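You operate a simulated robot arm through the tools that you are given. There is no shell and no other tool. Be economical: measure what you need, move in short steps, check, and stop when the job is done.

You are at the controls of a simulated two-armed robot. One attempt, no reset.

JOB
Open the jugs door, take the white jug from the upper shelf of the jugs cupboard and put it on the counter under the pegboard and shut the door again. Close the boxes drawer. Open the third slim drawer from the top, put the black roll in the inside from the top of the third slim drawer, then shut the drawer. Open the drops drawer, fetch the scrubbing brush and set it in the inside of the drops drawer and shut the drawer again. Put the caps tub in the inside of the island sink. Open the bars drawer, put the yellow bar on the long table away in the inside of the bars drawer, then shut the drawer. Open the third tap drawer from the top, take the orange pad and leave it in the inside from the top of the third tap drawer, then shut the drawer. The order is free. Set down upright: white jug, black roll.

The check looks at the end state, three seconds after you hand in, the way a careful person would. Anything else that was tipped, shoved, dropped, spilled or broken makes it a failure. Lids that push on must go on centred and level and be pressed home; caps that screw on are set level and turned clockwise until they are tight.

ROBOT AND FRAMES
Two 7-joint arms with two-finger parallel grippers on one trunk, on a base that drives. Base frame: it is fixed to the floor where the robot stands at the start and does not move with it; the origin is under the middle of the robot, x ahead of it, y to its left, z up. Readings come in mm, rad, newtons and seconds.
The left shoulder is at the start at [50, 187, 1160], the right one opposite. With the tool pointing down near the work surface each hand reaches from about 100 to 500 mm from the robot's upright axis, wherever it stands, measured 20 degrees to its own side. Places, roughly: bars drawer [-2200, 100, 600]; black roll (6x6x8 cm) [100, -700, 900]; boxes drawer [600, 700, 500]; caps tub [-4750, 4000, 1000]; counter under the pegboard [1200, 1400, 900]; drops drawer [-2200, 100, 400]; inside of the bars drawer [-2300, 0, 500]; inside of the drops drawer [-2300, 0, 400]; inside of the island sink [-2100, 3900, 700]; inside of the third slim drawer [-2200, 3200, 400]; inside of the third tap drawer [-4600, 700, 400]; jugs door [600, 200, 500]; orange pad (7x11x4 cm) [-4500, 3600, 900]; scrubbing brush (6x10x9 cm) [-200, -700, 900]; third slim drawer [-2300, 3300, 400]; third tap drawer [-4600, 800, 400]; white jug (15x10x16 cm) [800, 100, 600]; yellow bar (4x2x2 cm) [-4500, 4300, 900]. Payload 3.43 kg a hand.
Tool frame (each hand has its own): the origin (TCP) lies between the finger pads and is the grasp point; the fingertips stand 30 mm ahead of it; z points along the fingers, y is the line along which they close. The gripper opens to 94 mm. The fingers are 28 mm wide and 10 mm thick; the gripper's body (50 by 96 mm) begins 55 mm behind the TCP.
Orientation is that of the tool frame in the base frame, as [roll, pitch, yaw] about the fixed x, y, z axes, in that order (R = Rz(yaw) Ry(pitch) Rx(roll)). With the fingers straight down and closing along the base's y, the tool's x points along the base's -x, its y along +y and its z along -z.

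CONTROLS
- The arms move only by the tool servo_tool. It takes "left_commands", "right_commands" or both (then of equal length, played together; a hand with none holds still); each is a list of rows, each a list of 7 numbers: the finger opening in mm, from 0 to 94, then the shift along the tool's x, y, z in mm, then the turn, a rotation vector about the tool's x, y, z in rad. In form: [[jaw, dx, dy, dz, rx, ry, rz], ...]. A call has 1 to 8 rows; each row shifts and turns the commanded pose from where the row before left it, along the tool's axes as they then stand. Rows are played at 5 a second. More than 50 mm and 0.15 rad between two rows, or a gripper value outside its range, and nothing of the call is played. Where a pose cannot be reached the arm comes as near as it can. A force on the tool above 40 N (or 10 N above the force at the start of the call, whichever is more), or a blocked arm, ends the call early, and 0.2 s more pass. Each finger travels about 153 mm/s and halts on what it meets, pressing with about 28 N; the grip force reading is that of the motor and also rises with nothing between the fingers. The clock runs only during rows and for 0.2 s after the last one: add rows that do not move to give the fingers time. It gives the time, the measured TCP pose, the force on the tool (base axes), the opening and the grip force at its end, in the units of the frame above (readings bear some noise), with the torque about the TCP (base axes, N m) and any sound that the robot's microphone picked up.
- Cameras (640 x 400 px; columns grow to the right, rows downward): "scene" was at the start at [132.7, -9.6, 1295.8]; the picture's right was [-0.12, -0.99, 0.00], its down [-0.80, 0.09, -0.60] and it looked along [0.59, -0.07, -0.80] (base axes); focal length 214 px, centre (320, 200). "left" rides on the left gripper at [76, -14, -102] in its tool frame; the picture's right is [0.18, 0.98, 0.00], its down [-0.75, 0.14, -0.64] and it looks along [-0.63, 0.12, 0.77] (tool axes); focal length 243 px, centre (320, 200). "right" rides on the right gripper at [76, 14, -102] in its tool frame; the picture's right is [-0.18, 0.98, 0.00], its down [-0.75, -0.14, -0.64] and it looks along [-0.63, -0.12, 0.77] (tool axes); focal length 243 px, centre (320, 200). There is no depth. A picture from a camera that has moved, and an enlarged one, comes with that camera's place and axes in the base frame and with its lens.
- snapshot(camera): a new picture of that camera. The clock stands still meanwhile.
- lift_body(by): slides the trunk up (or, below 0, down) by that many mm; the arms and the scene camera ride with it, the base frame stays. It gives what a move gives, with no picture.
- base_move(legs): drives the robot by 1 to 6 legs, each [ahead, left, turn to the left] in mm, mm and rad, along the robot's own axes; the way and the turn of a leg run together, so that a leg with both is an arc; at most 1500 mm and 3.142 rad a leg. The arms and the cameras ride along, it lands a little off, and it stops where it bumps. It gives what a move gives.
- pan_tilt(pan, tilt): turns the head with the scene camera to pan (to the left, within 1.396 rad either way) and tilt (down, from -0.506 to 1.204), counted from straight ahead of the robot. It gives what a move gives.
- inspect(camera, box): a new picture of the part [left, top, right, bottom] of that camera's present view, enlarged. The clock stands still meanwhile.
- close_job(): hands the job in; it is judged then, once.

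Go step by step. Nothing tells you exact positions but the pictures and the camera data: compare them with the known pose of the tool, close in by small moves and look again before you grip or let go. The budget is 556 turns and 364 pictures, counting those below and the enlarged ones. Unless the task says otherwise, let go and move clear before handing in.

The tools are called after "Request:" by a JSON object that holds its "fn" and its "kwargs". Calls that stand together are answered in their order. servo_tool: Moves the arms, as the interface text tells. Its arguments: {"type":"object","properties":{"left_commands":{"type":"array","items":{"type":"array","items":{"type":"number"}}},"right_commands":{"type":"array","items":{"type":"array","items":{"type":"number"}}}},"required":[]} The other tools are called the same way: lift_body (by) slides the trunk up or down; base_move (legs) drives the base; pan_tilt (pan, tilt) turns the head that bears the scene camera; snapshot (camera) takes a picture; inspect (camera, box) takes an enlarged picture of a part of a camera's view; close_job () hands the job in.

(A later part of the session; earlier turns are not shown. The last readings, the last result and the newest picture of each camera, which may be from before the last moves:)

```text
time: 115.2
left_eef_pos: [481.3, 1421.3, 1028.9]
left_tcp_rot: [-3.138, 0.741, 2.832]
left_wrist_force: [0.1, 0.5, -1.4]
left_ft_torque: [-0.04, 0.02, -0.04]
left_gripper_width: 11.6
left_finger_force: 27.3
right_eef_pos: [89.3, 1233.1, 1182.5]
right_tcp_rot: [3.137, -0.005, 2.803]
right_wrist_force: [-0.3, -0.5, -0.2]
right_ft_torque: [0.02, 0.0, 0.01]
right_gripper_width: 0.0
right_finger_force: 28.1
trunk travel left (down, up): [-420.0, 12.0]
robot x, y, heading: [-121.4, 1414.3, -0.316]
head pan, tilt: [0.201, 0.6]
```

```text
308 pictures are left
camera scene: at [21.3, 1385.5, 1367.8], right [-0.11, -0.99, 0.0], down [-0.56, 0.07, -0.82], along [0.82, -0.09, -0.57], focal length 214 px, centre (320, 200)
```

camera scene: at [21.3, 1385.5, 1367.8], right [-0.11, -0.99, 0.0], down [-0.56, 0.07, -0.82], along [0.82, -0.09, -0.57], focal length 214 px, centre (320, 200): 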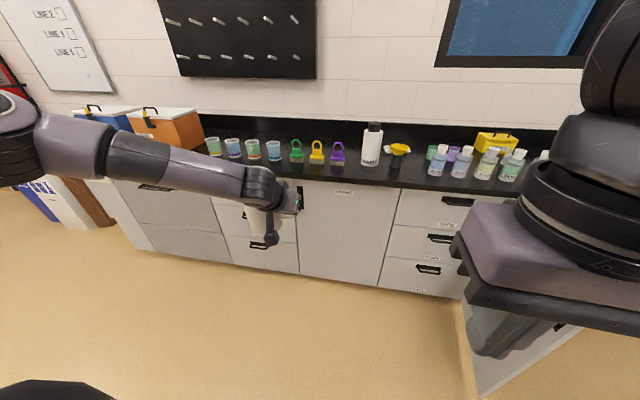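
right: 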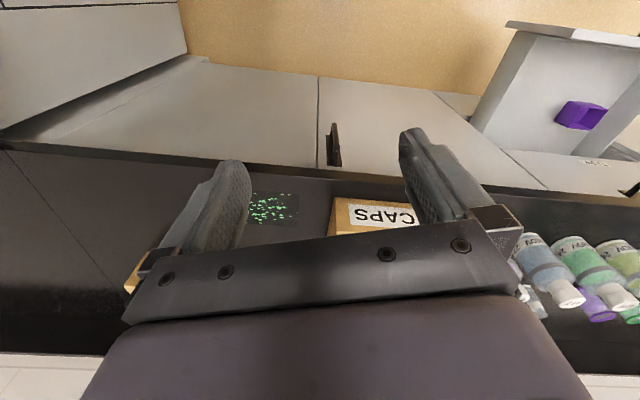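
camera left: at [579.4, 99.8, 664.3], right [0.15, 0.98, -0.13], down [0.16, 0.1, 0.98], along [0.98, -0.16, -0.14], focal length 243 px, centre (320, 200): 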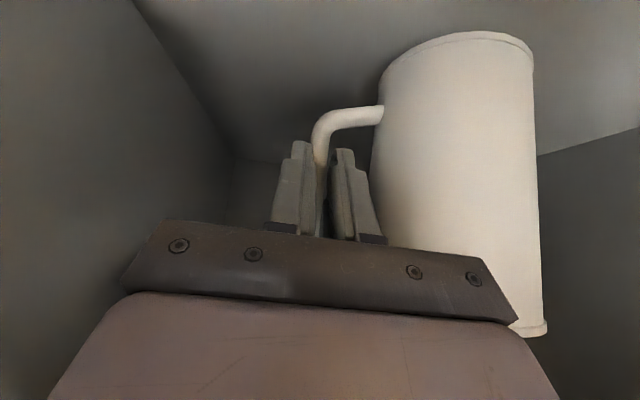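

Pegboard spans ahead-left; there are hooks and cups on the counter beneath. I look at it closer to choose a free spot.

Request:
{"fn": "pan_tilt", "kwargs": {"pan": 0.35, "tilt": 0.55}}

Request:
{"fn": "inspect", "kwargs": {"camera": "scene", "box": [180, 90, 440, 250]}}

Request:
{"fn": "snapshot", "kwargs": {"camera": "left"}}

```text
time: 115.9
left_eef_pos: [482.5, 1421.1, 1030.0]
left_tcp_rot: [-3.139, 0.742, 2.831]
left_wrist_force: [-0.6, -0.5, -1.1]
left_ft_torque: [-0.07, 0.03, 0.0]
left_gripper_width: 12.1
left_finger_force: 27.7
right_eef_pos: [90.2, 1232.9, 1182.9]
right_tcp_rot: [3.139, -0.005, 2.799]
right_wrist_force: [0.3, 0.2, -0.3]
right_ft_torque: [0.02, 0.02, 0.03]
right_gripper_width: 0.0
right_finger_force: 28.4
trunk travel left (down, up): [-420.0, 12.0]
robot x, y, heading: [-122.0, 1416.5, -0.313]
head pan, tilt: [0.351, 0.55]
```

```text
2.46 times, centred on (310, 170) of scene
camera zoom: at [23.2, 1398.8, 1372.3], right [0.04, -1.0, 0.0], down [-0.52, -0.02, -0.85], along [0.85, 0.03, -0.52], focal length 528 px, centre (345, 274)
```

zoom: 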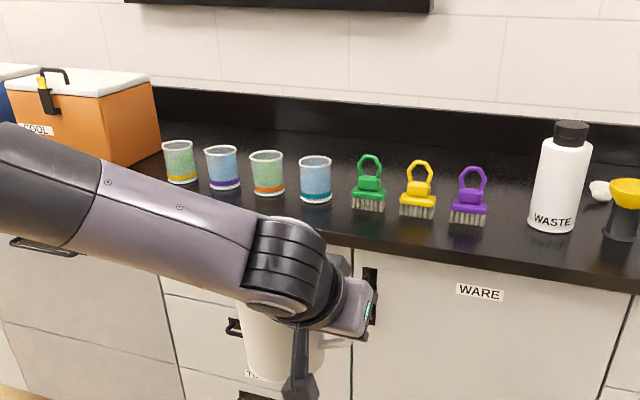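

```text
306 pictures are left
camera left: at [358.7, 1446.2, 1054.4], right [0.17, 0.98, -0.13], down [0.16, 0.1, 0.98], along [0.97, -0.19, -0.14], focal length 243 px, centre (320, 200)
```

left: 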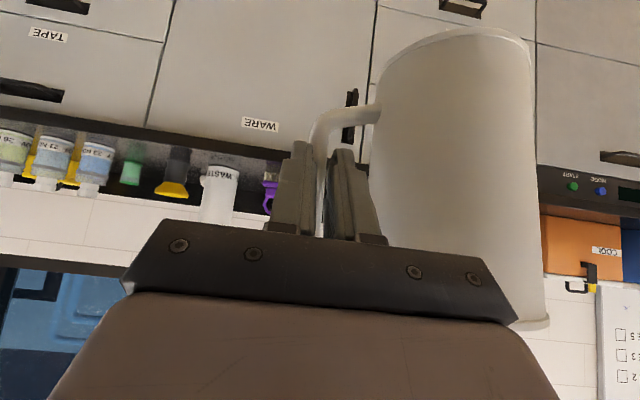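

I'll set the jug behind the brushes: grip point at about X=800, Y=1580. I raise the hand to clear the brushes, align and drive in.

Request:
{"fn": "servo_tool", "kwargs": {"left_commands": [[0, -19, 0, -21, 0, 0, 0], [0, -19, 0, -21, 0, 0, 0], [0, -19, 0, -21, 0, 0, 0], [0, 0, 0, 0, 0, 0, 0]]}}

Request:
{"fn": "base_move", "kwargs": {"legs": [[0, 66, 0.027], [350, 0, 0]]}}

Request:
{"fn": "pan_tilt", "kwargs": {"pan": 0.3, "tilt": 0.7}}

Request:
{"fn": "snapshot", "kwargs": {"camera": "scene"}}

Request:
{"fn": "snapshot", "kwargs": {"camera": "left"}}

```text
time: 116.9
left_eef_pos: [482.0, 1420.3, 1113.6]
left_tcp_rot: [-3.138, 0.743, 2.831]
left_wrist_force: [0.3, -0.6, -1.3]
left_ft_torque: [-0.07, 0.05, -0.02]
left_gripper_width: 12.0
left_finger_force: 28.4
right_eef_pos: [87.8, 1234.8, 1182.5]
right_tcp_rot: [3.138, -0.007, 2.8]
right_wrist_force: [-0.3, -0.6, 0.8]
right_ft_torque: [0.0, 0.01, -0.01]
right_gripper_width: 0.0
right_finger_force: 28.4
trunk travel left (down, up): [-420.0, 12.0]
robot x, y, heading: [-123.8, 1414.3, -0.316]
head pan, tilt: [0.351, 0.55]
```

```text
time: 120.0
left_eef_pos: [837.3, 1398.5, 1115.0]
left_tcp_rot: [-3.138, 0.741, 2.853]
left_wrist_force: [-0.2, 0.0, -0.8]
left_ft_torque: [-0.1, 0.07, -0.01]
left_gripper_width: 11.8
left_finger_force: 28.4
right_eef_pos: [447.4, 1203.5, 1181.0]
right_tcp_rot: [3.14, -0.005, 2.82]
right_wrist_force: [0.5, 0.2, 0.2]
right_ft_torque: [0.01, 0.02, 0.0]
right_gripper_width: 0.1
right_finger_force: 28.7
trunk travel left (down, up): [-420.0, 12.0]
robot x, y, heading: [230.7, 1381.2, -0.292]
head pan, tilt: [0.351, 0.55]
```

```text
time: 120.7
left_eef_pos: [836.3, 1399.1, 1115.7]
left_tcp_rot: [-3.136, 0.742, 2.853]
left_wrist_force: [0.3, 0.1, -0.3]
left_ft_torque: [-0.08, 0.0, 0.0]
left_gripper_width: 12.0
left_finger_force: 27.8
right_eef_pos: [447.2, 1203.5, 1182.0]
right_tcp_rot: [3.137, -0.005, 2.823]
right_wrist_force: [0.8, -0.1, 1.0]
right_ft_torque: [0.02, -0.01, 0.0]
right_gripper_width: 0.0
right_finger_force: 27.7
trunk travel left (down, up): [-420.0, 12.0]
robot x, y, heading: [232.9, 1383.6, -0.289]
head pan, tilt: [0.3, 0.7]
```

```text
305 pictures are left
camera scene: at [373.2, 1362.0, 1359.3], right [0.01, -1.0, 0.0], down [-0.64, -0.01, -0.77], along [0.77, 0.01, -0.64], focal length 214 px, centre (320, 200)
```

scene: 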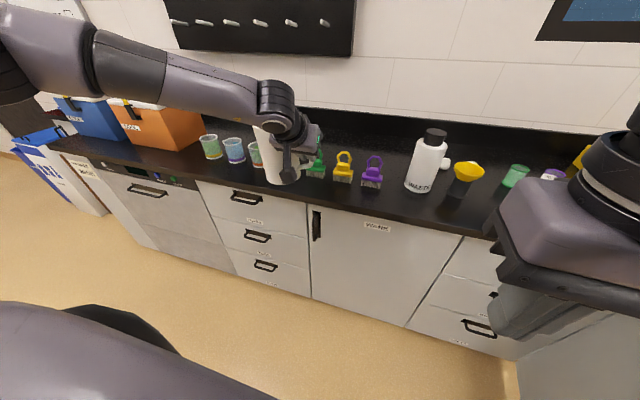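

```text
304 pictures are left
camera left: at [712.1, 1421.7, 1140.5], right [0.15, 0.98, -0.13], down [0.16, 0.1, 0.98], along [0.98, -0.17, -0.14], focal length 243 px, centre (320, 200)
```

left: 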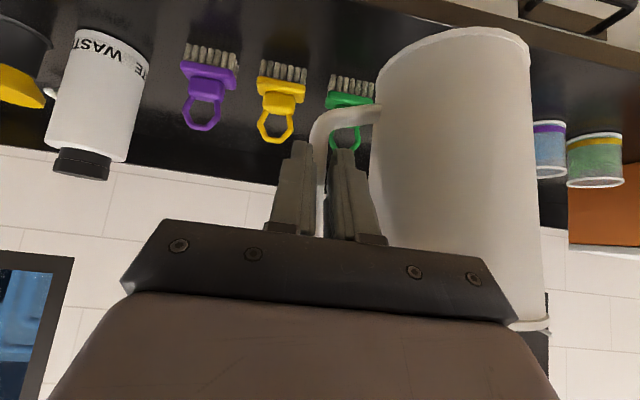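

Request:
{"fn": "servo_tool", "kwargs": {"left_commands": [[0, -22, 0, 13, 0, 0, 0], [0, -22, 0, 13, 0, 0, 0], [0, -21, 0, 13, 0, 0, 0], [0, 0, 0, 0, 0, 0, 0]]}}

Request:
{"fn": "lift_body", "kwargs": {"by": 10}}

Request:
{"fn": "base_move", "kwargs": {"legs": [[0, 12, 0], [200, 0, 0]]}}

Request:
{"fn": "snapshot", "kwargs": {"camera": "left"}}

Request:
{"fn": "snapshot", "kwargs": {"camera": "scene"}}

```text
time: 121.7
left_eef_pos: [897.4, 1396.1, 1131.8]
left_tcp_rot: [-3.137, 0.744, 2.854]
left_wrist_force: [-0.6, 0.6, -0.9]
left_ft_torque: [-0.04, 0.06, 0.0]
left_gripper_width: 12.1
left_finger_force: 28.1
left hand out of reach, approached as far as the arm can: row 2, 3
right_eef_pos: [447.4, 1203.3, 1181.9]
right_tcp_rot: [3.137, -0.005, 2.822]
right_wrist_force: [1.1, 0.4, 0.2]
right_ft_torque: [0.01, 0.02, -0.03]
right_gripper_width: 0.1
right_finger_force: 28.9
trunk travel left (down, up): [-420.0, 12.0]
robot x, y, heading: [232.6, 1378.8, -0.296]
head pan, tilt: [0.3, 0.7]
```

```text
time: 122.3
left_eef_pos: [897.7, 1395.4, 1141.9]
left_tcp_rot: [-3.136, 0.743, 2.853]
left_wrist_force: [-0.1, -0.6, 0.4]
left_ft_torque: [-0.04, 0.02, -0.03]
left_gripper_width: 11.8
left_finger_force: 28.1
right_eef_pos: [448.0, 1204.1, 1191.2]
right_tcp_rot: [3.138, -0.006, 2.823]
right_wrist_force: [1.3, 0.3, -0.9]
right_ft_torque: [0.04, -0.05, -0.02]
right_gripper_width: 0.0
right_finger_force: 28.2
trunk travel left (down, up): [-430.0, 2.0]
robot x, y, heading: [232.7, 1379.5, -0.293]
head pan, tilt: [0.3, 0.7]
```

```text
time: 124.3
left_eef_pos: [1094.3, 1348.6, 1141.3]
left_tcp_rot: [-3.135, 0.741, 2.854]
left_wrist_force: [0.9, -1.2, -1.0]
left_ft_torque: [-0.08, 0.03, 0.03]
left_gripper_width: 11.9
left_finger_force: 28.3
right_eef_pos: [645.4, 1157.0, 1191.6]
right_tcp_rot: [3.138, -0.005, 2.822]
right_wrist_force: [0.5, -0.1, -0.5]
right_ft_torque: [-0.02, 0.01, -0.03]
right_gripper_width: 0.0
right_finger_force: 28.7
trunk travel left (down, up): [-430.0, 2.0]
robot x, y, heading: [428.8, 1330.2, -0.29]
head pan, tilt: [0.3, 0.7]
```

```text
303 pictures are left
camera left: at [970.2, 1371.2, 1166.3], right [0.15, 0.98, -0.13], down [0.16, 0.1, 0.98], along [0.98, -0.17, -0.14], focal length 243 px, centre (320, 200)
```

left: 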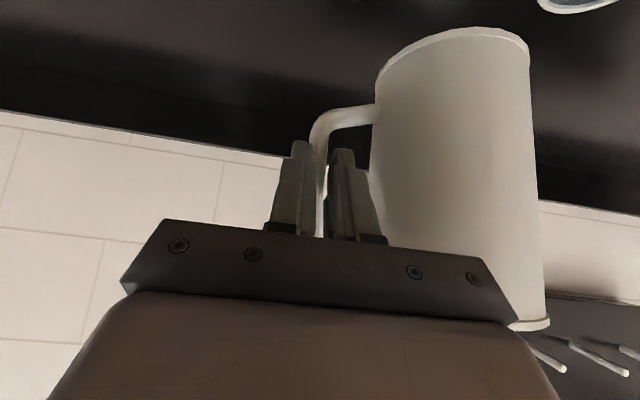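

```text
302 pictures are left
camera scene: at [571.1, 1315.2, 1369.1], right [0.01, -1.0, 0.0], down [-0.64, 0.0, -0.76], along [0.76, 0.01, -0.64], focal length 214 px, centre (320, 200)
```

scene: 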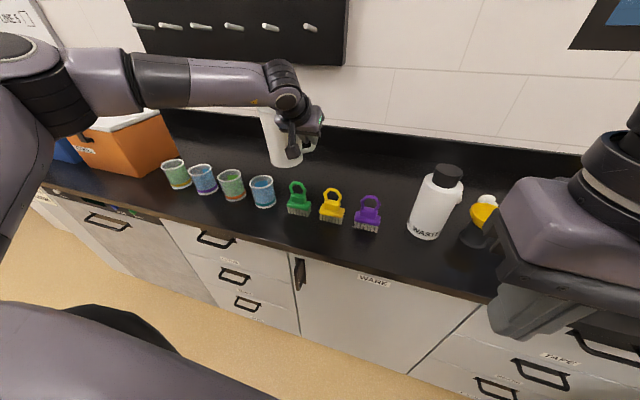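

Request:
{"fn": "base_move", "kwargs": {"legs": [[158, 0, 0]]}}

Request:
{"fn": "snapshot", "kwargs": {"camera": "scene"}}

```text
time: 125.7
left_eef_pos: [1243.5, 1304.0, 1140.1]
left_tcp_rot: [-3.135, 0.742, 2.855]
left_wrist_force: [0.6, 0.1, -1.6]
left_ft_torque: [-0.07, 0.03, 0.01]
left_gripper_width: 12.1
left_finger_force: 27.9
right_eef_pos: [795.1, 1111.8, 1192.7]
right_tcp_rot: [3.139, -0.005, 2.824]
right_wrist_force: [-0.5, -0.2, -0.1]
right_ft_torque: [0.04, 0.02, 0.02]
right_gripper_width: 0.0
right_finger_force: 28.0
trunk travel left (down, up): [-430.0, 2.0]
robot x, y, heading: [577.8, 1285.8, -0.291]
head pan, tilt: [0.3, 0.7]
```

```text
301 pictures are left
camera scene: at [720.4, 1270.5, 1369.1], right [0.01, -1.0, 0.0], down [-0.64, -0.01, -0.76], along [0.76, 0.01, -0.64], focal length 214 px, centre (320, 200)
```

scene: 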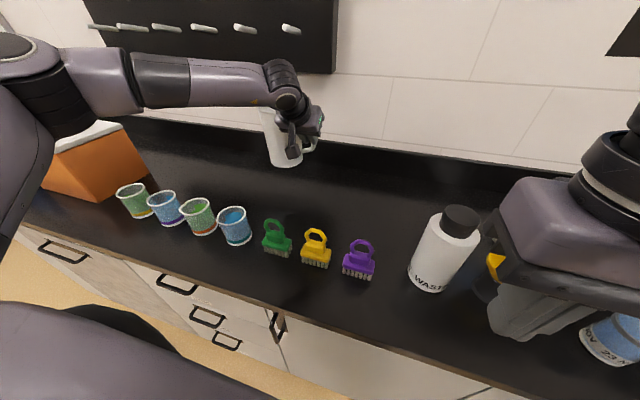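

Request:
{"fn": "lift_body", "kwargs": {"by": -125}}

Request:
{"fn": "snapshot", "kwargs": {"camera": "scene"}}

Request:
{"fn": "snapshot", "kwargs": {"camera": "left"}}

```text
time: 127.2
left_eef_pos: [1243.8, 1303.8, 1017.5]
left_tcp_rot: [-3.135, 0.743, 2.853]
left_wrist_force: [-0.3, 0.3, -0.8]
left_ft_torque: [-0.05, 0.07, -0.03]
left_gripper_width: 12.0
left_finger_force: 27.9
right_eef_pos: [793.4, 1112.1, 1066.5]
right_tcp_rot: [3.14, -0.004, 2.825]
right_wrist_force: [-0.2, 0.5, -0.2]
right_ft_torque: [0.0, -0.04, -0.04]
right_gripper_width: 0.1
right_finger_force: 28.0
trunk travel left (down, up): [-305.0, 127.0]
robot x, y, heading: [576.8, 1287.1, -0.294]
head pan, tilt: [0.3, 0.7]
```

```text
300 pictures are left
camera scene: at [719.4, 1270.8, 1244.3], right [0.01, -1.0, 0.0], down [-0.64, -0.01, -0.76], along [0.76, 0.01, -0.64], focal length 214 px, centre (320, 200)
```

scene: 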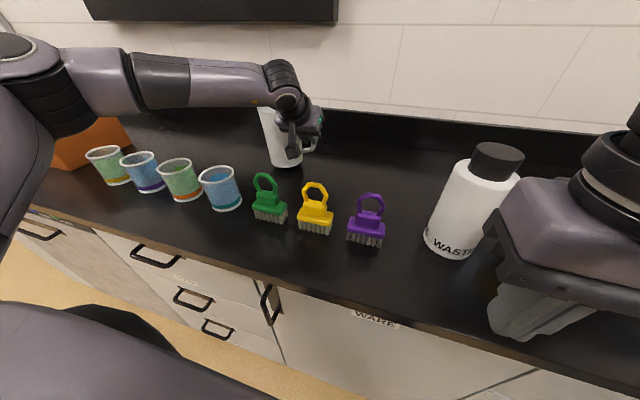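

```text
299 pictures are left
camera left: at [1118.6, 1327.3, 1041.9], right [0.15, 0.98, -0.13], down [0.16, 0.1, 0.98], along [0.98, -0.17, -0.14], focal length 243 px, centre (320, 200)
```

left: 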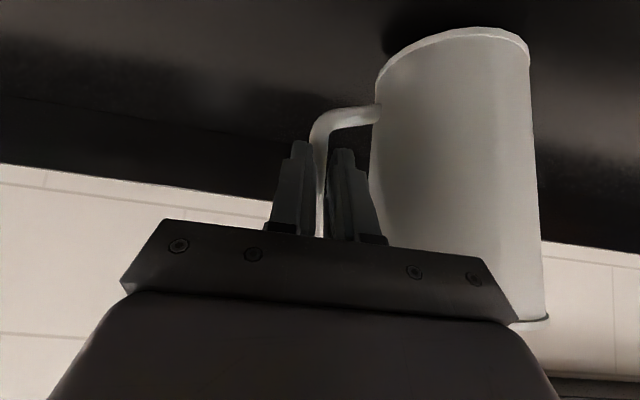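

Request:
{"fn": "lift_body", "kwargs": {"by": -12}}

Request:
{"fn": "lift_body", "kwargs": {"by": -5}}

Request:
{"fn": "lift_body", "kwargs": {"by": -5}}

Request:
{"fn": "snapshot", "kwargs": {"camera": "left"}}

```text
time: 127.8
left_eef_pos: [1242.9, 1305.3, 1004.1]
left_tcp_rot: [-3.138, 0.744, 2.853]
left_wrist_force: [-0.1, 0.0, -1.6]
left_ft_torque: [-0.08, 0.04, 0.01]
left_gripper_width: 12.2
left_finger_force: 28.0
right_eef_pos: [793.7, 1112.0, 1055.2]
right_tcp_rot: [3.138, -0.005, 2.824]
right_wrist_force: [-0.1, -0.3, -0.5]
right_ft_torque: [-0.02, -0.02, -0.01]
right_gripper_width: 0.0
right_finger_force: 28.2
trunk travel left (down, up): [-293.0, 139.0]
robot x, y, heading: [580.7, 1288.5, -0.286]
head pan, tilt: [0.3, 0.7]
```

```text
time: 128.4
left_eef_pos: [1243.5, 1304.7, 999.7]
left_tcp_rot: [-3.137, 0.743, 2.852]
left_wrist_force: [0.0, -0.8, 0.6]
left_ft_torque: [0.05, -0.01, 0.01]
left_gripper_width: 11.9
left_finger_force: 27.7
right_eef_pos: [794.0, 1112.4, 1049.7]
right_tcp_rot: [3.138, -0.008, 2.824]
right_wrist_force: [-1.0, 0.3, 0.0]
right_ft_torque: [0.01, -0.01, -0.03]
right_gripper_width: 0.2
right_finger_force: 27.9
trunk travel left (down, up): [-288.0, 144.0]
robot x, y, heading: [577.5, 1290.0, -0.289]
head pan, tilt: [0.3, 0.7]
```

```text
time: 128.9
left_eef_pos: [1242.9, 1303.0, 995.8]
left_tcp_rot: [-3.137, 0.743, 2.854]
left_wrist_force: [0.4, -2.4, 3.9]
left_ft_torque: [0.06, -0.04, -0.07]
left_gripper_width: 12.0
left_finger_force: 27.8
right_eef_pos: [794.6, 1112.0, 1045.9]
right_tcp_rot: [3.137, -0.006, 2.823]
right_wrist_force: [-0.1, -0.2, -0.3]
right_ft_torque: [0.0, -0.01, -0.01]
right_gripper_width: 0.0
right_finger_force: 27.7
trunk travel left (down, up): [-283.0, 149.0]
robot x, y, heading: [580.6, 1283.6, -0.292]
head pan, tilt: [0.3, 0.7]
```

```text
298 pictures are left
camera left: at [1118.4, 1326.9, 1020.8], right [0.15, 0.98, -0.13], down [0.15, 0.11, 0.98], along [0.98, -0.17, -0.14], focal length 243 px, centre (320, 200)
```

left: 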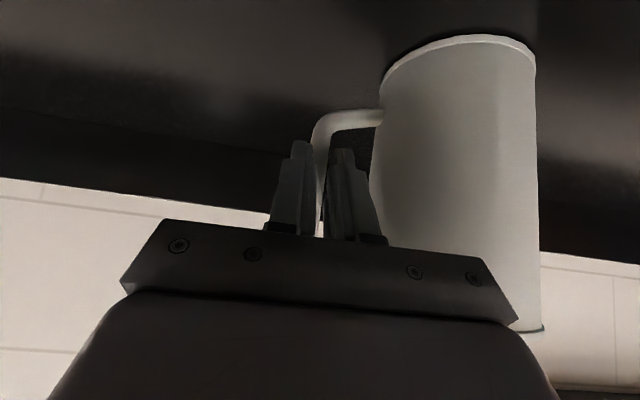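

Request:
{"fn": "servo_tool", "kwargs": {"left_commands": [[18, 0, 0, 0, 0, 0, 0], [26, 0, 0, 0, 0, 0, 0], [36, 0, 0, 0, 0, 0, 0], [36, 0, 0, 0, 0, 0, 0]]}}

Request:
{"fn": "snapshot", "kwargs": {"camera": "left"}}

```text
time: 129.9
left_eef_pos: [1243.2, 1304.2, 995.3]
left_tcp_rot: [-3.136, 0.743, 2.853]
left_wrist_force: [-0.4, -0.3, 0.6]
left_ft_torque: [-0.03, -0.02, 0.0]
left_gripper_width: 36.2
left_finger_force: 0.0
right_eef_pos: [793.8, 1112.2, 1045.1]
right_tcp_rot: [3.137, -0.005, 2.825]
right_wrist_force: [0.4, 0.4, 0.4]
right_ft_torque: [0.04, 0.0, 0.02]
right_gripper_width: 0.0
right_finger_force: 28.0
trunk travel left (down, up): [-283.0, 149.0]
robot x, y, heading: [577.6, 1289.3, -0.289]
head pan, tilt: [0.3, 0.7]
```

```text
297 pictures are left
camera left: at [1118.6, 1327.3, 1019.8], right [0.15, 0.98, -0.13], down [0.16, 0.1, 0.98], along [0.98, -0.17, -0.14], focal length 243 px, centre (320, 200)
```

left: 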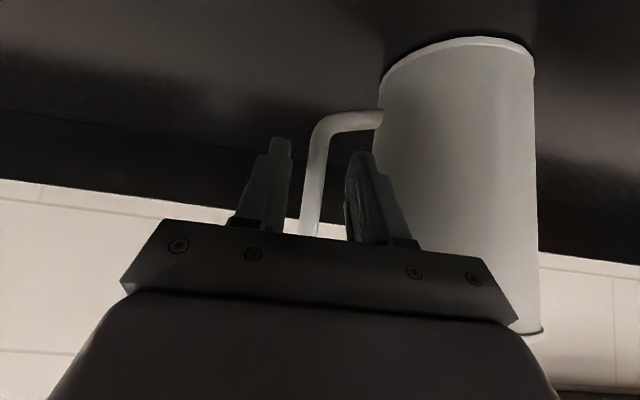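

Request:
{"fn": "servo_tool", "kwargs": {"left_commands": [[36, 0, 0, -20, 0, 0, 0], [36, 0, 0, -20, 0, 0, 0], [36, 0, 0, -25, 0, 0, 0], [36, 0, 0, -25, 0, 0, 0], [36, 0, 0, 0, 0, 0, 0]]}}

Request:
{"fn": "lift_body", "kwargs": {"by": 80}}

Request:
{"fn": "base_move", "kwargs": {"legs": [[-200, 0, 0]]}}

Request:
{"fn": "snapshot", "kwargs": {"camera": "scene"}}

```text
time: 131.1
left_eef_pos: [1185.3, 1320.4, 1061.9]
left_tcp_rot: [-3.136, 0.744, 2.853]
left_wrist_force: [-0.6, 0.2, -0.1]
left_ft_torque: [-0.03, 0.06, 0.03]
left_gripper_width: 36.1
left_finger_force: 0.1
right_eef_pos: [793.5, 1112.4, 1044.9]
right_tcp_rot: [3.139, -0.004, 2.824]
right_wrist_force: [0.6, -0.7, 0.1]
right_ft_torque: [0.01, 0.01, 0.0]
right_gripper_width: 0.0
right_finger_force: 27.8
trunk travel left (down, up): [-283.0, 149.0]
robot x, y, heading: [574.5, 1290.6, -0.29]
head pan, tilt: [0.3, 0.7]
```

```text
time: 132.3
left_eef_pos: [1185.6, 1320.8, 1142.5]
left_tcp_rot: [-3.137, 0.743, 2.856]
left_wrist_force: [-0.5, -0.8, 0.8]
left_ft_torque: [0.0, -0.01, -0.04]
left_gripper_width: 36.1
left_finger_force: 0.0
right_eef_pos: [794.6, 1112.6, 1125.9]
right_tcp_rot: [3.138, -0.004, 2.825]
right_wrist_force: [0.4, 0.1, -0.8]
right_ft_torque: [0.02, 0.03, 0.0]
right_gripper_width: 0.0
right_finger_force: 28.0
trunk travel left (down, up): [-363.0, 69.0]
robot x, y, heading: [575.5, 1287.6, -0.286]
head pan, tilt: [0.3, 0.7]
```

```text
time: 133.9
left_eef_pos: [997.8, 1376.9, 1143.5]
left_tcp_rot: [-3.137, 0.742, 2.856]
left_wrist_force: [0.0, 0.7, 0.6]
left_ft_torque: [0.02, 0.0, -0.01]
left_gripper_width: 36.0
left_finger_force: 0.1
right_eef_pos: [606.9, 1169.0, 1125.3]
right_tcp_rot: [3.137, -0.004, 2.824]
right_wrist_force: [0.0, -0.3, -0.1]
right_ft_torque: [0.02, 0.0, -0.01]
right_gripper_width: 0.0
right_finger_force: 27.6
trunk travel left (down, up): [-363.0, 69.0]
robot x, y, heading: [390.5, 1343.6, -0.291]
head pan, tilt: [0.3, 0.7]
```

```text
296 pictures are left
camera scene: at [531.6, 1327.1, 1302.3], right [0.01, -1.0, 0.0], down [-0.64, -0.01, -0.77], along [0.77, 0.01, -0.64], focal length 214 px, centre (320, 200)
```

scene: 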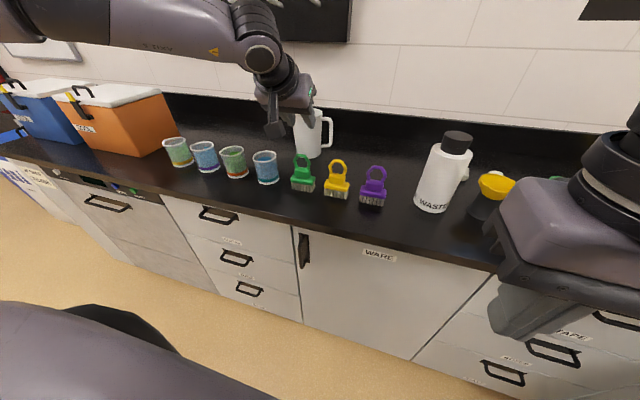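

The jug stands upright on the counter. Next: shut the jugs door by pushing it from its outside.

Request:
{"fn": "base_move", "kwargs": {"legs": [[-275, 0, 0], [0, -790, 0]]}}

Request:
{"fn": "lift_body", "kwargs": {"by": -360}}

Request:
{"fn": "pan_tilt", "kwargs": {"pan": 0.0, "tilt": 0.8}}

Request:
{"fn": "snapshot", "kwargs": {"camera": "scene"}}

```text
time: 140.9
left_eef_pos: [553.7, 853.1, 1142.0]
left_tcp_rot: [-3.137, 0.742, 2.857]
left_wrist_force: [-0.5, 0.4, -0.1]
left_ft_torque: [-0.02, 0.04, 0.02]
left_gripper_width: 36.0
left_finger_force: 0.0
right_eef_pos: [163.1, 644.2, 1124.7]
right_tcp_rot: [3.135, -0.004, 2.826]
right_wrist_force: [1.2, 1.0, -0.1]
right_ft_torque: [-0.02, 0.0, -0.03]
right_gripper_width: 0.1
right_finger_force: 27.7
trunk travel left (down, up): [-363.0, 69.0]
robot x, y, heading: [-52.4, 816.2, -0.292]
head pan, tilt: [0.3, 0.7]
stopped in leg 2: the robot was blocked; the commanded pose is now the measured one
```

```text
time: 144.4
left_eef_pos: [553.9, 852.7, 781.1]
left_tcp_rot: [-3.136, 0.742, 2.857]
left_wrist_force: [-0.9, 0.1, 1.0]
left_ft_torque: [0.01, 0.0, -0.01]
left_gripper_width: 35.9
left_finger_force: 0.0
right_eef_pos: [162.8, 644.4, 765.4]
right_tcp_rot: [3.137, -0.006, 2.825]
right_wrist_force: [0.1, -0.3, 1.2]
right_ft_torque: [-0.03, 0.04, -0.01]
right_gripper_width: 0.0
right_finger_force: 28.0
trunk travel left (down, up): [-3.0, 429.0]
robot x, y, heading: [-53.5, 820.0, -0.292]
head pan, tilt: [0.3, 0.7]
```

```text
time: 145.2
left_eef_pos: [554.4, 853.0, 782.8]
left_tcp_rot: [-3.137, 0.742, 2.857]
left_wrist_force: [0.8, 1.0, -0.5]
left_ft_torque: [0.02, 0.02, 0.01]
left_gripper_width: 36.0
left_finger_force: 0.0
right_eef_pos: [163.3, 644.7, 765.0]
right_tcp_rot: [3.137, -0.007, 2.825]
right_wrist_force: [-0.9, 0.6, -0.4]
right_ft_torque: [-0.01, 0.03, -0.01]
right_gripper_width: 0.0
right_finger_force: 28.0
trunk travel left (down, up): [-3.0, 429.0]
robot x, y, heading: [-54.7, 817.1, -0.288]
head pan, tilt: [0.0, 0.799]
```

```text
295 pictures are left
camera scene: at [80.8, 777.9, 934.0], right [-0.28, -0.96, 0.0], down [-0.69, 0.2, -0.7], along [0.67, -0.2, -0.72], focal length 214 px, centre (320, 200)
```

scene: 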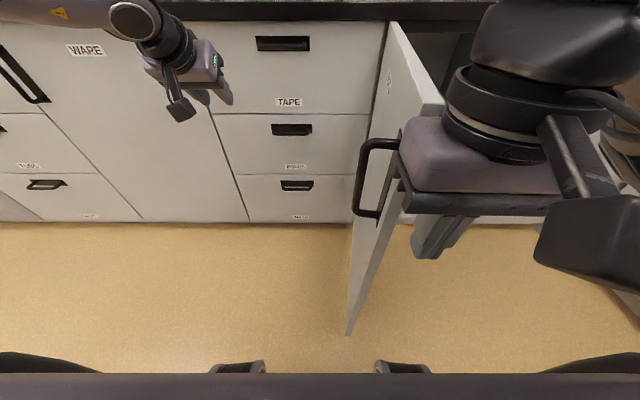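

The base touched the door edge (door is ~95° open, hinge near Y≈624). I back off and sweep right with the left hand to push the door closed.

Request:
{"fn": "base_move", "kwargs": {"legs": [[-160, 0, 0], [0, -250, 0]]}}

Request:
{"fn": "snapshot", "kwargs": {"camera": "scene"}}

```text
time: 149.0
left_eef_pos: [330.2, 659.6, 782.3]
left_tcp_rot: [-3.136, 0.742, 2.867]
left_wrist_force: [-0.1, 0.7, -0.8]
left_ft_torque: [-0.01, 0.0, 0.0]
left_gripper_width: 35.9
left_finger_force: 0.2
right_eef_pos: [-56.3, 446.3, 765.0]
right_tcp_rot: [3.136, -0.005, 2.838]
right_wrist_force: [-0.7, 0.4, -0.1]
right_ft_torque: [0.01, -0.05, 0.01]
right_gripper_width: 0.0
right_finger_force: 28.0
trunk travel left (down, up): [-3.0, 429.0]
robot x, y, heading: [-278.2, 620.6, -0.279]
head pan, tilt: [0.0, 0.799]
```

```text
294 pictures are left
camera scene: at [-140.5, 580.1, 934.0], right [-0.28, -0.96, 0.0], down [-0.69, 0.2, -0.7], along [0.67, -0.19, -0.72], focal length 214 px, centre (320, 200)
```

scene: 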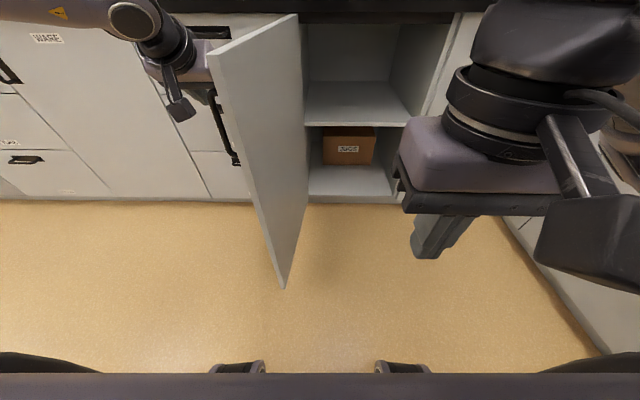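

Request:
{"fn": "base_move", "kwargs": {"legs": [[0, -120, 0]]}}

Request:
{"fn": "base_move", "kwargs": {"legs": [[0, -120, 0]]}}

Request:
{"fn": "snapshot", "kwargs": {"camera": "scene"}}

```text
time: 150.7
left_eef_pos: [299.2, 543.9, 781.1]
left_tcp_rot: [-3.136, 0.742, 2.866]
left_wrist_force: [-0.3, 0.5, 0.2]
left_ft_torque: [0.01, 0.01, 0.04]
left_gripper_width: 35.6
left_finger_force: 0.0
right_eef_pos: [-90.4, 331.3, 763.8]
right_tcp_rot: [3.137, -0.006, 2.834]
right_wrist_force: [-0.3, 0.3, -0.3]
right_ft_torque: [-0.01, 0.0, 0.04]
right_gripper_width: 0.0
right_finger_force: 28.2
trunk travel left (down, up): [-3.0, 429.0]
robot x, y, heading: [-308.5, 504.4, -0.281]
head pan, tilt: [0.0, 0.799]
```

```text
time: 152.1
left_eef_pos: [280.8, 474.8, 782.4]
left_tcp_rot: [-3.133, 0.746, 2.879]
left_wrist_force: [0.1, 0.1, -0.1]
left_ft_torque: [-0.01, -0.01, 0.02]
left_gripper_width: 36.1
left_finger_force: 0.0
right_eef_pos: [-111.5, 259.8, 764.3]
right_tcp_rot: [3.136, -0.004, 2.836]
right_wrist_force: [-0.1, -0.2, -0.6]
right_ft_torque: [0.01, -0.01, 0.01]
right_gripper_width: 0.0
right_finger_force: 28.1
trunk travel left (down, up): [-3.0, 429.0]
robot x, y, heading: [-328.7, 429.7, -0.281]
head pan, tilt: [0.0, 0.799]
stopped in leg 1: the robot was blocked; the commanded pose is now the measured one
```

```text
293 pictures are left
camera scene: at [-194.4, 392.4, 934.0], right [-0.28, -0.96, 0.0], down [-0.69, 0.2, -0.7], along [0.67, -0.19, -0.72], focal length 214 px, centre (320, 200)
```

scene: 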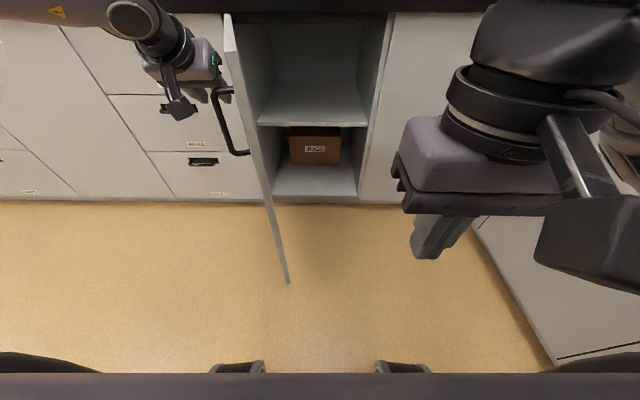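

Request:
{"fn": "base_move", "kwargs": {"legs": [[0, -120, 0]]}}

Request:
{"fn": "base_move", "kwargs": {"legs": [[0, -120, 0]]}}

Request:
{"fn": "snapshot", "kwargs": {"camera": "scene"}}

```text
time: 153.1
left_eef_pos: [278.1, 452.5, 786.5]
left_tcp_rot: [-3.13, 0.757, 2.898]
left_wrist_force: [0.0, -0.3, 0.4]
left_ft_torque: [-0.01, -0.05, 0.0]
left_gripper_width: 36.2
left_finger_force: 0.1
right_eef_pos: [-117.0, 234.0, 764.6]
right_tcp_rot: [3.136, -0.006, 2.837]
right_wrist_force: [0.3, 0.0, -0.1]
right_ft_torque: [0.02, 0.01, -0.03]
right_gripper_width: 0.0
right_finger_force: 28.1
trunk travel left (down, up): [-3.0, 429.0]
robot x, y, heading: [-338.9, 407.5, -0.275]
head pan, tilt: [0.0, 0.799]
stopped in leg 1: the robot was blocked; the commanded pose is now the measured one
```

```text
time: 154.5
left_eef_pos: [263.0, 383.1, 790.4]
left_tcp_rot: [-3.129, 0.772, 2.922]
left_wrist_force: [2.0, -0.3, -0.4]
left_ft_torque: [-0.03, 0.05, 0.03]
left_gripper_width: 35.7
left_finger_force: 0.0
right_eef_pos: [-139.0, 155.9, 764.7]
right_tcp_rot: [3.138, -0.005, 2.839]
right_wrist_force: [-0.4, 0.6, -0.2]
right_ft_torque: [-0.01, 0.03, -0.01]
right_gripper_width: 0.3
right_finger_force: 27.7
trunk travel left (down, up): [-3.0, 429.0]
robot x, y, heading: [-357.5, 331.5, -0.283]
head pan, tilt: [0.0, 0.799]
stopped in leg 1: the force on the tool passed its limit at 51 N (the readings are from after the stop); the commanded pose is now the measured one
```

```text
292 pictures are left
camera scene: at [-223.2, 288.4, 933.9], right [-0.28, -0.96, 0.0], down [-0.69, 0.2, -0.7], along [0.67, -0.19, -0.72], focal length 214 px, centre (320, 200)
```

scene: 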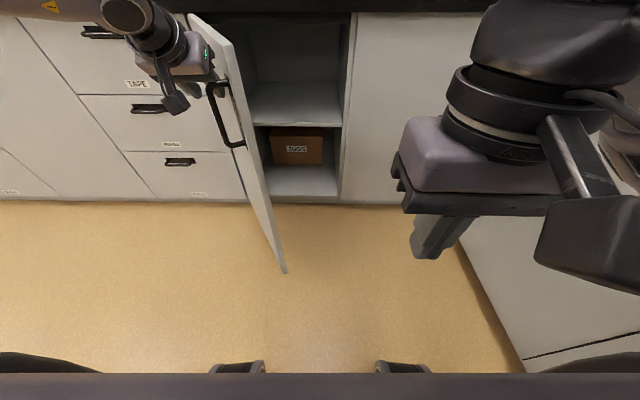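

Request:
{"fn": "base_move", "kwargs": {"legs": [[40, -100, 0]]}}

Request:
{"fn": "base_move", "kwargs": {"legs": [[70, -80, 0]]}}

Request:
{"fn": "snapshot", "kwargs": {"camera": "scene"}}

```text
time: 156.1
left_eef_pos: [279.1, 283.5, 793.3]
left_tcp_rot: [-3.131, 0.779, 2.936]
left_wrist_force: [-0.7, 0.1, 0.8]
left_ft_torque: [-0.02, 0.0, 0.0]
left_gripper_width: 35.9
left_finger_force: 0.1
right_eef_pos: [-127.0, 53.1, 765.3]
right_tcp_rot: [3.134, -0.006, 2.842]
right_wrist_force: [0.6, 0.4, 0.0]
right_ft_torque: [-0.01, 0.02, 0.01]
right_gripper_width: 0.0
right_finger_force: 28.6
trunk travel left (down, up): [-3.0, 429.0]
robot x, y, heading: [-345.0, 224.4, -0.273]
head pan, tilt: [0.0, 0.799]
stopped in leg 1: the force on the tool passed its limit at 41 N (the readings are from after the stop); the commanded pose is now the measured one
```

```text
time: 157.4
left_eef_pos: [324.2, 188.8, 793.7]
left_tcp_rot: [-3.13, 0.779, 2.939]
left_wrist_force: [0.9, 0.7, -0.8]
left_ft_torque: [-0.02, 0.03, -0.02]
left_gripper_width: 35.9
left_finger_force: 0.0
right_eef_pos: [-79.9, -42.5, 763.6]
right_tcp_rot: [3.135, -0.006, 2.841]
right_wrist_force: [-0.2, -0.2, 0.3]
right_ft_torque: [0.0, 0.01, 0.0]
right_gripper_width: 0.0
right_finger_force: 27.6
trunk travel left (down, up): [-3.0, 429.0]
robot x, y, heading: [-297.0, 129.4, -0.283]
head pan, tilt: [0.0, 0.799]
```

```text
291 pictures are left
camera scene: at [-165.0, 90.5, 934.0], right [-0.27, -0.96, 0.0], down [-0.69, 0.2, -0.7], along [0.67, -0.19, -0.72], focal length 214 px, centre (320, 200)
```

scene: 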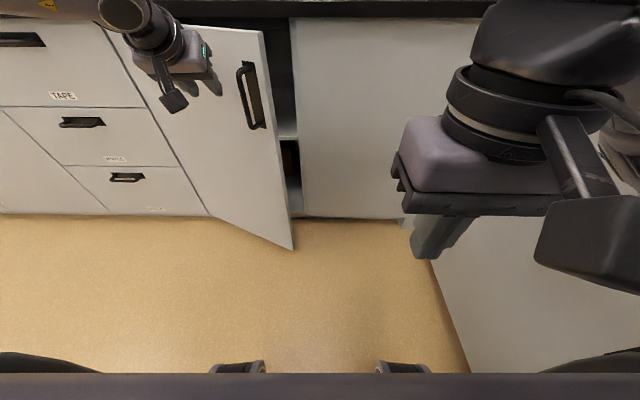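

Request:
{"fn": "base_move", "kwargs": {"legs": [[190, -10, 0]]}}

Request:
{"fn": "base_move", "kwargs": {"legs": [[50, 0, 0]]}}

Request:
{"fn": "snapshot", "kwargs": {"camera": "scene"}}

```text
time: 159.0
left_eef_pos: [505.0, 124.3, 794.1]
left_tcp_rot: [-3.13, 0.78, 2.934]
left_wrist_force: [0.3, -0.6, 0.6]
left_ft_torque: [0.0, 0.01, -0.03]
left_gripper_width: 35.8
left_finger_force: 0.0
right_eef_pos: [98.9, -104.9, 764.5]
right_tcp_rot: [3.136, -0.005, 2.836]
right_wrist_force: [0.3, -0.1, 1.0]
right_ft_torque: [0.0, 0.0, -0.01]
right_gripper_width: 0.0
right_finger_force: 27.8
trunk travel left (down, up): [-3.0, 429.0]
robot x, y, heading: [-118.3, 65.7, -0.275]
head pan, tilt: [0.0, 0.799]
```

```text
time: 159.9
left_eef_pos: [531.8, 116.4, 792.9]
left_tcp_rot: [-3.133, 0.767, 2.933]
left_wrist_force: [-6.7, 5.7, 2.7]
left_ft_torque: [0.02, -0.02, -0.09]
left_gripper_width: 34.1
left_finger_force: 0.1
right_eef_pos: [131.6, -113.3, 764.4]
right_tcp_rot: [3.135, -0.004, 2.841]
right_wrist_force: [0.3, -0.4, -0.1]
right_ft_torque: [0.01, -0.01, 0.02]
right_gripper_width: 0.0
right_finger_force: 28.3
trunk travel left (down, up): [-3.0, 429.0]
robot x, y, heading: [-86.5, 58.1, -0.277]
head pan, tilt: [0.0, 0.799]
stopped in leg 1: the force on the tool passed its limit at 74 N (the readings are from after the stop); the commanded pose is now the measured one
```

```text
290 pictures are left
camera scene: at [47.4, 19.5, 934.0], right [-0.27, -0.96, 0.0], down [-0.69, 0.2, -0.7], along [0.67, -0.19, -0.72], focal length 214 px, centre (320, 200)
```

scene: 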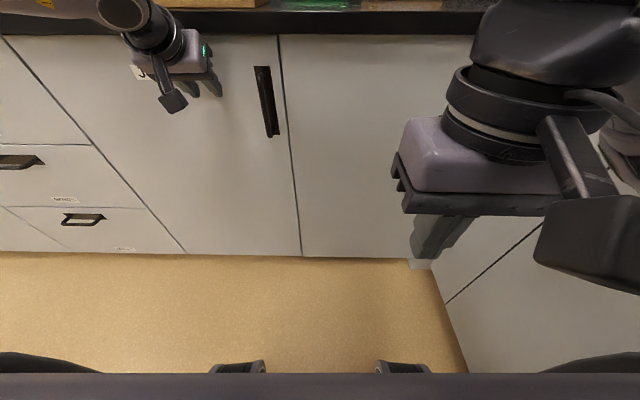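

The door is shut. I back away, raise the trunk and turn right to face the side counter with the roll and brush.

Request:
{"fn": "base_move", "kwargs": {"legs": [[-150, 150, 0]]}}

Request:
{"fn": "lift_body", "kwargs": {"by": 425}}

Request:
{"fn": "snapshot", "kwargs": {"camera": "scene"}}

Request:
{"fn": "base_move", "kwargs": {"legs": [[0, 0, -1.571], [0, 250, 0]]}}

Request:
{"fn": "snapshot", "kwargs": {"camera": "scene"}}

```text
time: 161.9
left_eef_pos: [434.3, 305.8, 792.6]
left_tcp_rot: [-3.132, 0.767, 2.933]
left_wrist_force: [0.3, 0.8, 0.4]
left_ft_torque: [0.03, 0.0, 0.0]
left_gripper_width: 36.2
left_finger_force: 0.0
right_eef_pos: [34.1, 75.5, 765.1]
right_tcp_rot: [3.135, -0.005, 2.842]
right_wrist_force: [-0.5, -0.4, 0.4]
right_ft_torque: [-0.01, 0.01, -0.01]
right_gripper_width: 0.0
right_finger_force: 27.6
trunk travel left (down, up): [-3.0, 429.0]
robot x, y, heading: [-185.4, 250.0, -0.278]
head pan, tilt: [0.0, 0.799]
```

```text
refused: 425 is not a number from -400 to 400
```

```text
289 pictures are left
camera scene: at [-50.9, 208.9, 934.0], right [-0.27, -0.96, 0.0], down [-0.69, 0.2, -0.7], along [0.67, -0.19, -0.72], focal length 214 px, centre (320, 200)
```

scene: 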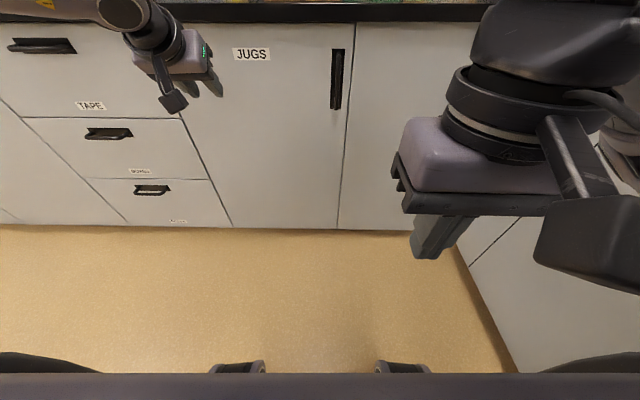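

```text
time: 166.1
left_eef_pos: [-115.0, -370.1, 793.4]
left_tcp_rot: [-3.141, 0.758, 1.382]
left_wrist_force: [10.4, 12.2, 6.3]
left_ft_torque: [0.01, 0.0, -0.03]
left_gripper_width: 30.9
left_finger_force: 0.0
right_eef_pos: [-354.8, 29.7, 764.8]
right_tcp_rot: [3.134, -0.004, 1.278]
right_wrist_force: [-0.2, 0.6, 1.3]
right_ft_torque: [-0.01, 0.0, 0.03]
right_gripper_width: 0.0
right_finger_force: 28.3
trunk travel left (down, up): [-3.0, 429.0]
robot x, y, heading: [-183.5, 248.0, -1.842]
head pan, tilt: [0.0, 0.799]
stopped in leg 1: the force on the tool passed its limit at 52 N (the readings are from after the stop); the commanded pose is now the measured one
```

```text
288 pictures are left
camera scene: at [-220.5, 114.6, 934.2], right [-0.96, 0.27, 0.0], down [0.19, 0.69, -0.7], along [-0.19, -0.67, -0.72], focal length 214 px, centre (320, 200)
```

scene: 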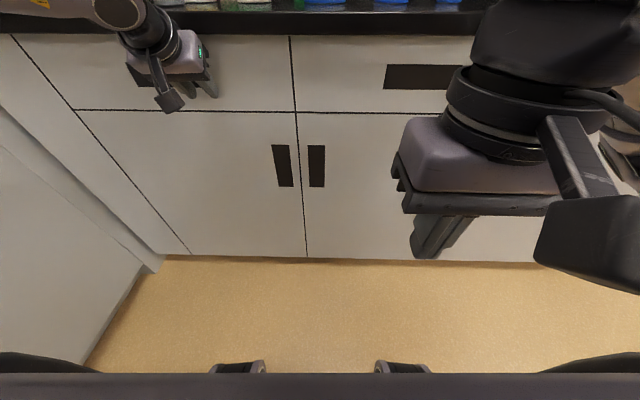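

The lift was refused so the hand touched the cabinet face (no harm, it's a closed front). I back off and raise the trunk.

Request:
{"fn": "base_move", "kwargs": {"legs": [[-120, 0, 0]]}}

Request:
{"fn": "lift_body", "kwargs": {"by": 400}}

Request:
{"fn": "pan_tilt", "kwargs": {"pan": 0.0, "tilt": 0.55}}

Request:
{"fn": "snapshot", "kwargs": {"camera": "scene"}}

```text
time: 167.3
left_eef_pos: [-86.5, -255.3, 791.7]
left_tcp_rot: [3.14, 0.755, 1.377]
left_wrist_force: [-0.7, 0.0, -0.2]
left_ft_torque: [0.01, 0.0, 0.01]
left_gripper_width: 35.7
left_finger_force: 0.1
right_eef_pos: [-324.0, 145.3, 764.2]
right_tcp_rot: [3.133, -0.005, 1.273]
right_wrist_force: [0.3, 0.0, 0.4]
right_ft_torque: [0.03, 0.0, 0.0]
right_gripper_width: 0.0
right_finger_force: 28.4
trunk travel left (down, up): [-3.0, 429.0]
robot x, y, heading: [-148.9, 364.1, -1.841]
head pan, tilt: [0.0, 0.799]
```

```text
time: 171.1
left_eef_pos: [-85.4, -255.0, 1191.7]
left_tcp_rot: [3.141, 0.756, 1.377]
left_wrist_force: [0.8, -0.2, -0.7]
left_ft_torque: [-0.01, -0.01, -0.04]
left_gripper_width: 36.1
left_finger_force: 0.1
right_eef_pos: [-324.0, 144.0, 1164.8]
right_tcp_rot: [3.135, -0.004, 1.274]
right_wrist_force: [0.0, -0.4, -0.2]
right_ft_torque: [0.04, -0.04, 0.03]
right_gripper_width: 0.2
right_finger_force: 27.7
trunk travel left (down, up): [-403.0, 29.0]
robot x, y, heading: [-152.3, 363.3, -1.843]
head pan, tilt: [0.0, 0.799]
```

```text
time: 171.9
left_eef_pos: [-85.5, -255.4, 1193.1]
left_tcp_rot: [3.141, 0.756, 1.378]
left_wrist_force: [-0.3, 0.5, -0.3]
left_ft_torque: [0.01, 0.0, 0.01]
left_gripper_width: 36.0
left_finger_force: 0.1
right_eef_pos: [-323.4, 145.0, 1165.0]
right_tcp_rot: [3.135, -0.006, 1.274]
right_wrist_force: [-0.5, -0.3, -0.2]
right_ft_torque: [0.04, -0.02, -0.03]
right_gripper_width: 0.0
right_finger_force: 28.8
trunk travel left (down, up): [-403.0, 29.0]
robot x, y, heading: [-158.2, 361.3, -1.845]
head pan, tilt: [0.0, 0.55]
```

```text
287 pictures are left
camera scene: at [-191.8, 220.4, 1355.3], right [-0.96, 0.27, 0.0], down [0.14, 0.5, -0.85], along [-0.23, -0.82, -0.52], focal length 214 px, centre (320, 200)
```

scene: 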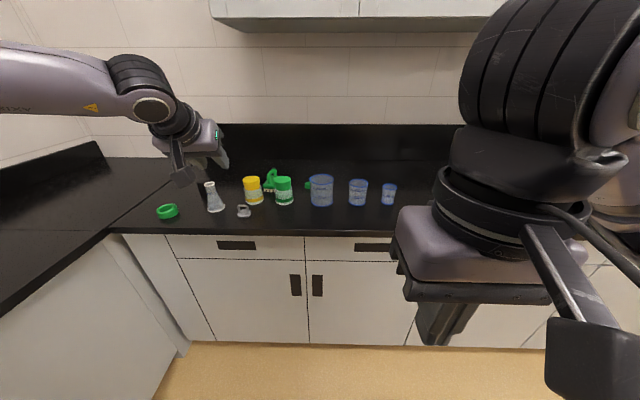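

Request:
{"fn": "inspect", "kwargs": {"camera": "scene", "box": [120, 130, 440, 240]}}

```text
2.00 times, centred on (280, 185) of scene
camera zoom: at [-191.8, 220.4, 1355.3], right [-0.96, 0.27, 0.0], down [0.14, 0.5, -0.85], along [-0.23, -0.82, -0.52], focal length 429 px, centre (400, 230)
```

zoom: 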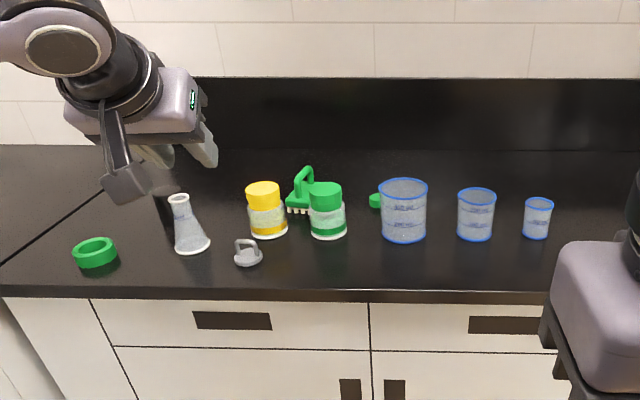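

Brush (green with loop) is visible behind the green jar; the black roll is hidden by my hand. I move so both are within reach and look.

Request:
{"fn": "base_move", "kwargs": {"legs": [[0, 400, -0.016], [200, 0, 0]]}}

Request:
{"fn": "snapshot", "kwargs": {"camera": "scene"}}

Request:
{"fn": "snapshot", "kwargs": {"camera": "left"}}

```text
time: 177.2
left_eef_pos: [230.0, -556.4, 1191.6]
left_tcp_rot: [-3.141, 0.755, 1.354]
left_wrist_force: [-0.2, -0.2, -0.3]
left_ft_torque: [0.0, -0.06, 0.01]
left_gripper_width: 36.3
left_finger_force: 0.0
right_eef_pos: [1.8, -151.9, 1163.6]
right_tcp_rot: [3.134, -0.007, 1.25]
right_wrist_force: [-0.6, 0.2, 0.0]
right_ft_torque: [0.06, -0.01, 0.0]
right_gripper_width: 0.0
right_finger_force: 28.1
trunk travel left (down, up): [-403.0, 29.0]
robot x, y, heading: [179.8, 66.7, -1.87]
head pan, tilt: [0.0, 0.55]
```

```text
285 pictures are left
camera scene: at [135.5, -78.8, 1355.2], right [-0.96, 0.29, 0.0], down [0.15, 0.5, -0.85], along [-0.25, -0.82, -0.52], focal length 214 px, centre (320, 200)
```

scene: 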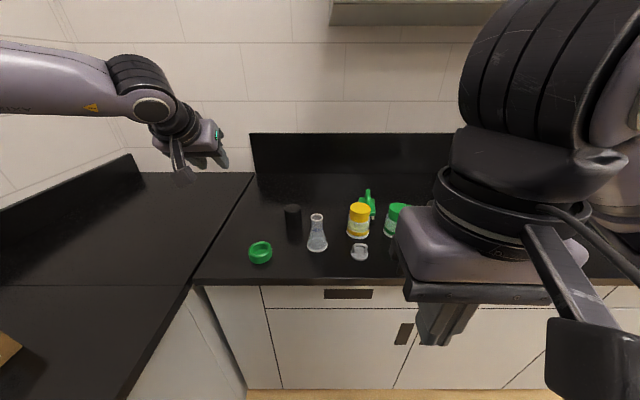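

```text
284 pictures are left
camera left: at [243.8, -430.1, 1215.0], right [0.99, -0.08, -0.13], down [0.11, -0.14, 0.98], along [-0.1, -0.99, -0.13], focal length 243 px, centre (320, 200)
```

left: 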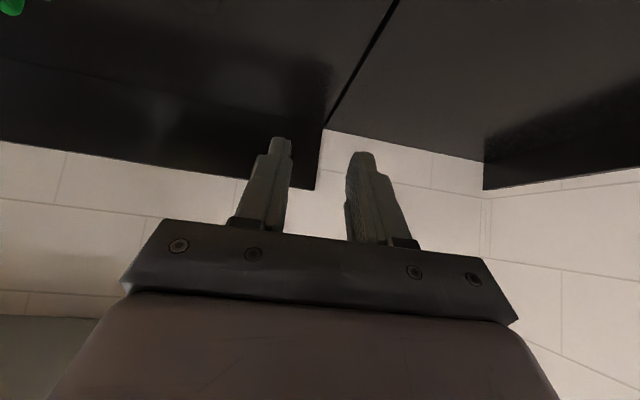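

Black roll at about X=237, Y=-612; brush near X=-27, Y=-690. I tilt the left tool more downward and line up with the roll.

Request:
{"fn": "servo_tool", "kwargs": {"left_commands": [[90, 0, 0, 0, 0, 0.15, 0], [90, 0, 0, 0, 0, 0.15, 0], [90, 0, 0, 0, 0, 0, 0]]}}

Request:
{"fn": "base_move", "kwargs": {"legs": [[0, -130, 0.012]]}}

Request:
{"fn": "snapshot", "kwargs": {"camera": "left"}}

Request:
{"fn": "snapshot", "kwargs": {"camera": "scene"}}

```text
time: 177.9
left_eef_pos: [232.1, -555.9, 1191.2]
left_tcp_rot: [3.141, 0.455, 1.355]
left_wrist_force: [0.1, 0.1, 0.4]
left_ft_torque: [0.01, 0.02, 0.01]
left_gripper_width: 90.0
left_finger_force: 0.1
right_eef_pos: [2.0, -152.0, 1165.3]
right_tcp_rot: [3.134, -0.007, 1.252]
right_wrist_force: [-0.6, 0.5, -0.1]
right_ft_torque: [-0.01, -0.01, 0.02]
right_gripper_width: 0.0
right_finger_force: 28.1
trunk travel left (down, up): [-403.0, 29.0]
robot x, y, heading: [177.2, 58.5, -1.862]
head pan, tilt: [0.0, 0.55]
```

```text
time: 179.8
left_eef_pos: [111.2, -517.3, 1192.5]
left_tcp_rot: [-3.141, 0.455, 1.363]
left_wrist_force: [0.0, -0.6, 0.7]
left_ft_torque: [0.0, 0.0, 0.04]
left_gripper_width: 90.0
left_finger_force: 0.1
right_eef_pos: [-122.4, -116.5, 1164.5]
right_tcp_rot: [3.136, -0.006, 1.262]
right_wrist_force: [0.9, -0.1, 0.0]
right_ft_torque: [0.0, -0.03, 0.01]
right_gripper_width: 0.2
right_finger_force: 28.1
trunk travel left (down, up): [-403.0, 29.0]
robot x, y, heading: [49.3, 105.9, -1.856]
head pan, tilt: [0.0, 0.55]
```

```text
283 pictures are left
camera left: at [120.1, -403.3, 1251.4], right [1.0, -0.04, -0.08], down [0.06, -0.41, 0.91], along [-0.07, -0.91, -0.41], focal length 243 px, centre (320, 200)
```

left: 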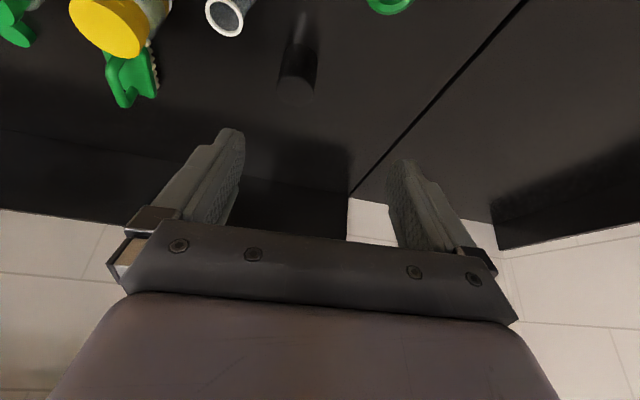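

```text
282 pictures are left
camera scene: at [10.6, -40.8, 1355.4], right [-0.96, 0.28, 0.0], down [0.15, 0.5, -0.85], along [-0.24, -0.82, -0.52], focal length 214 px, centre (320, 200)
```

scene: 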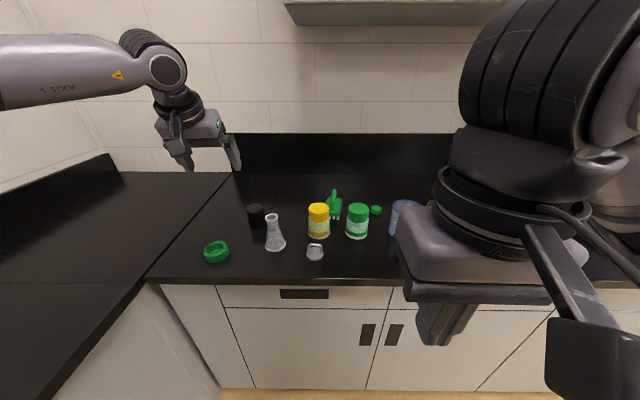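

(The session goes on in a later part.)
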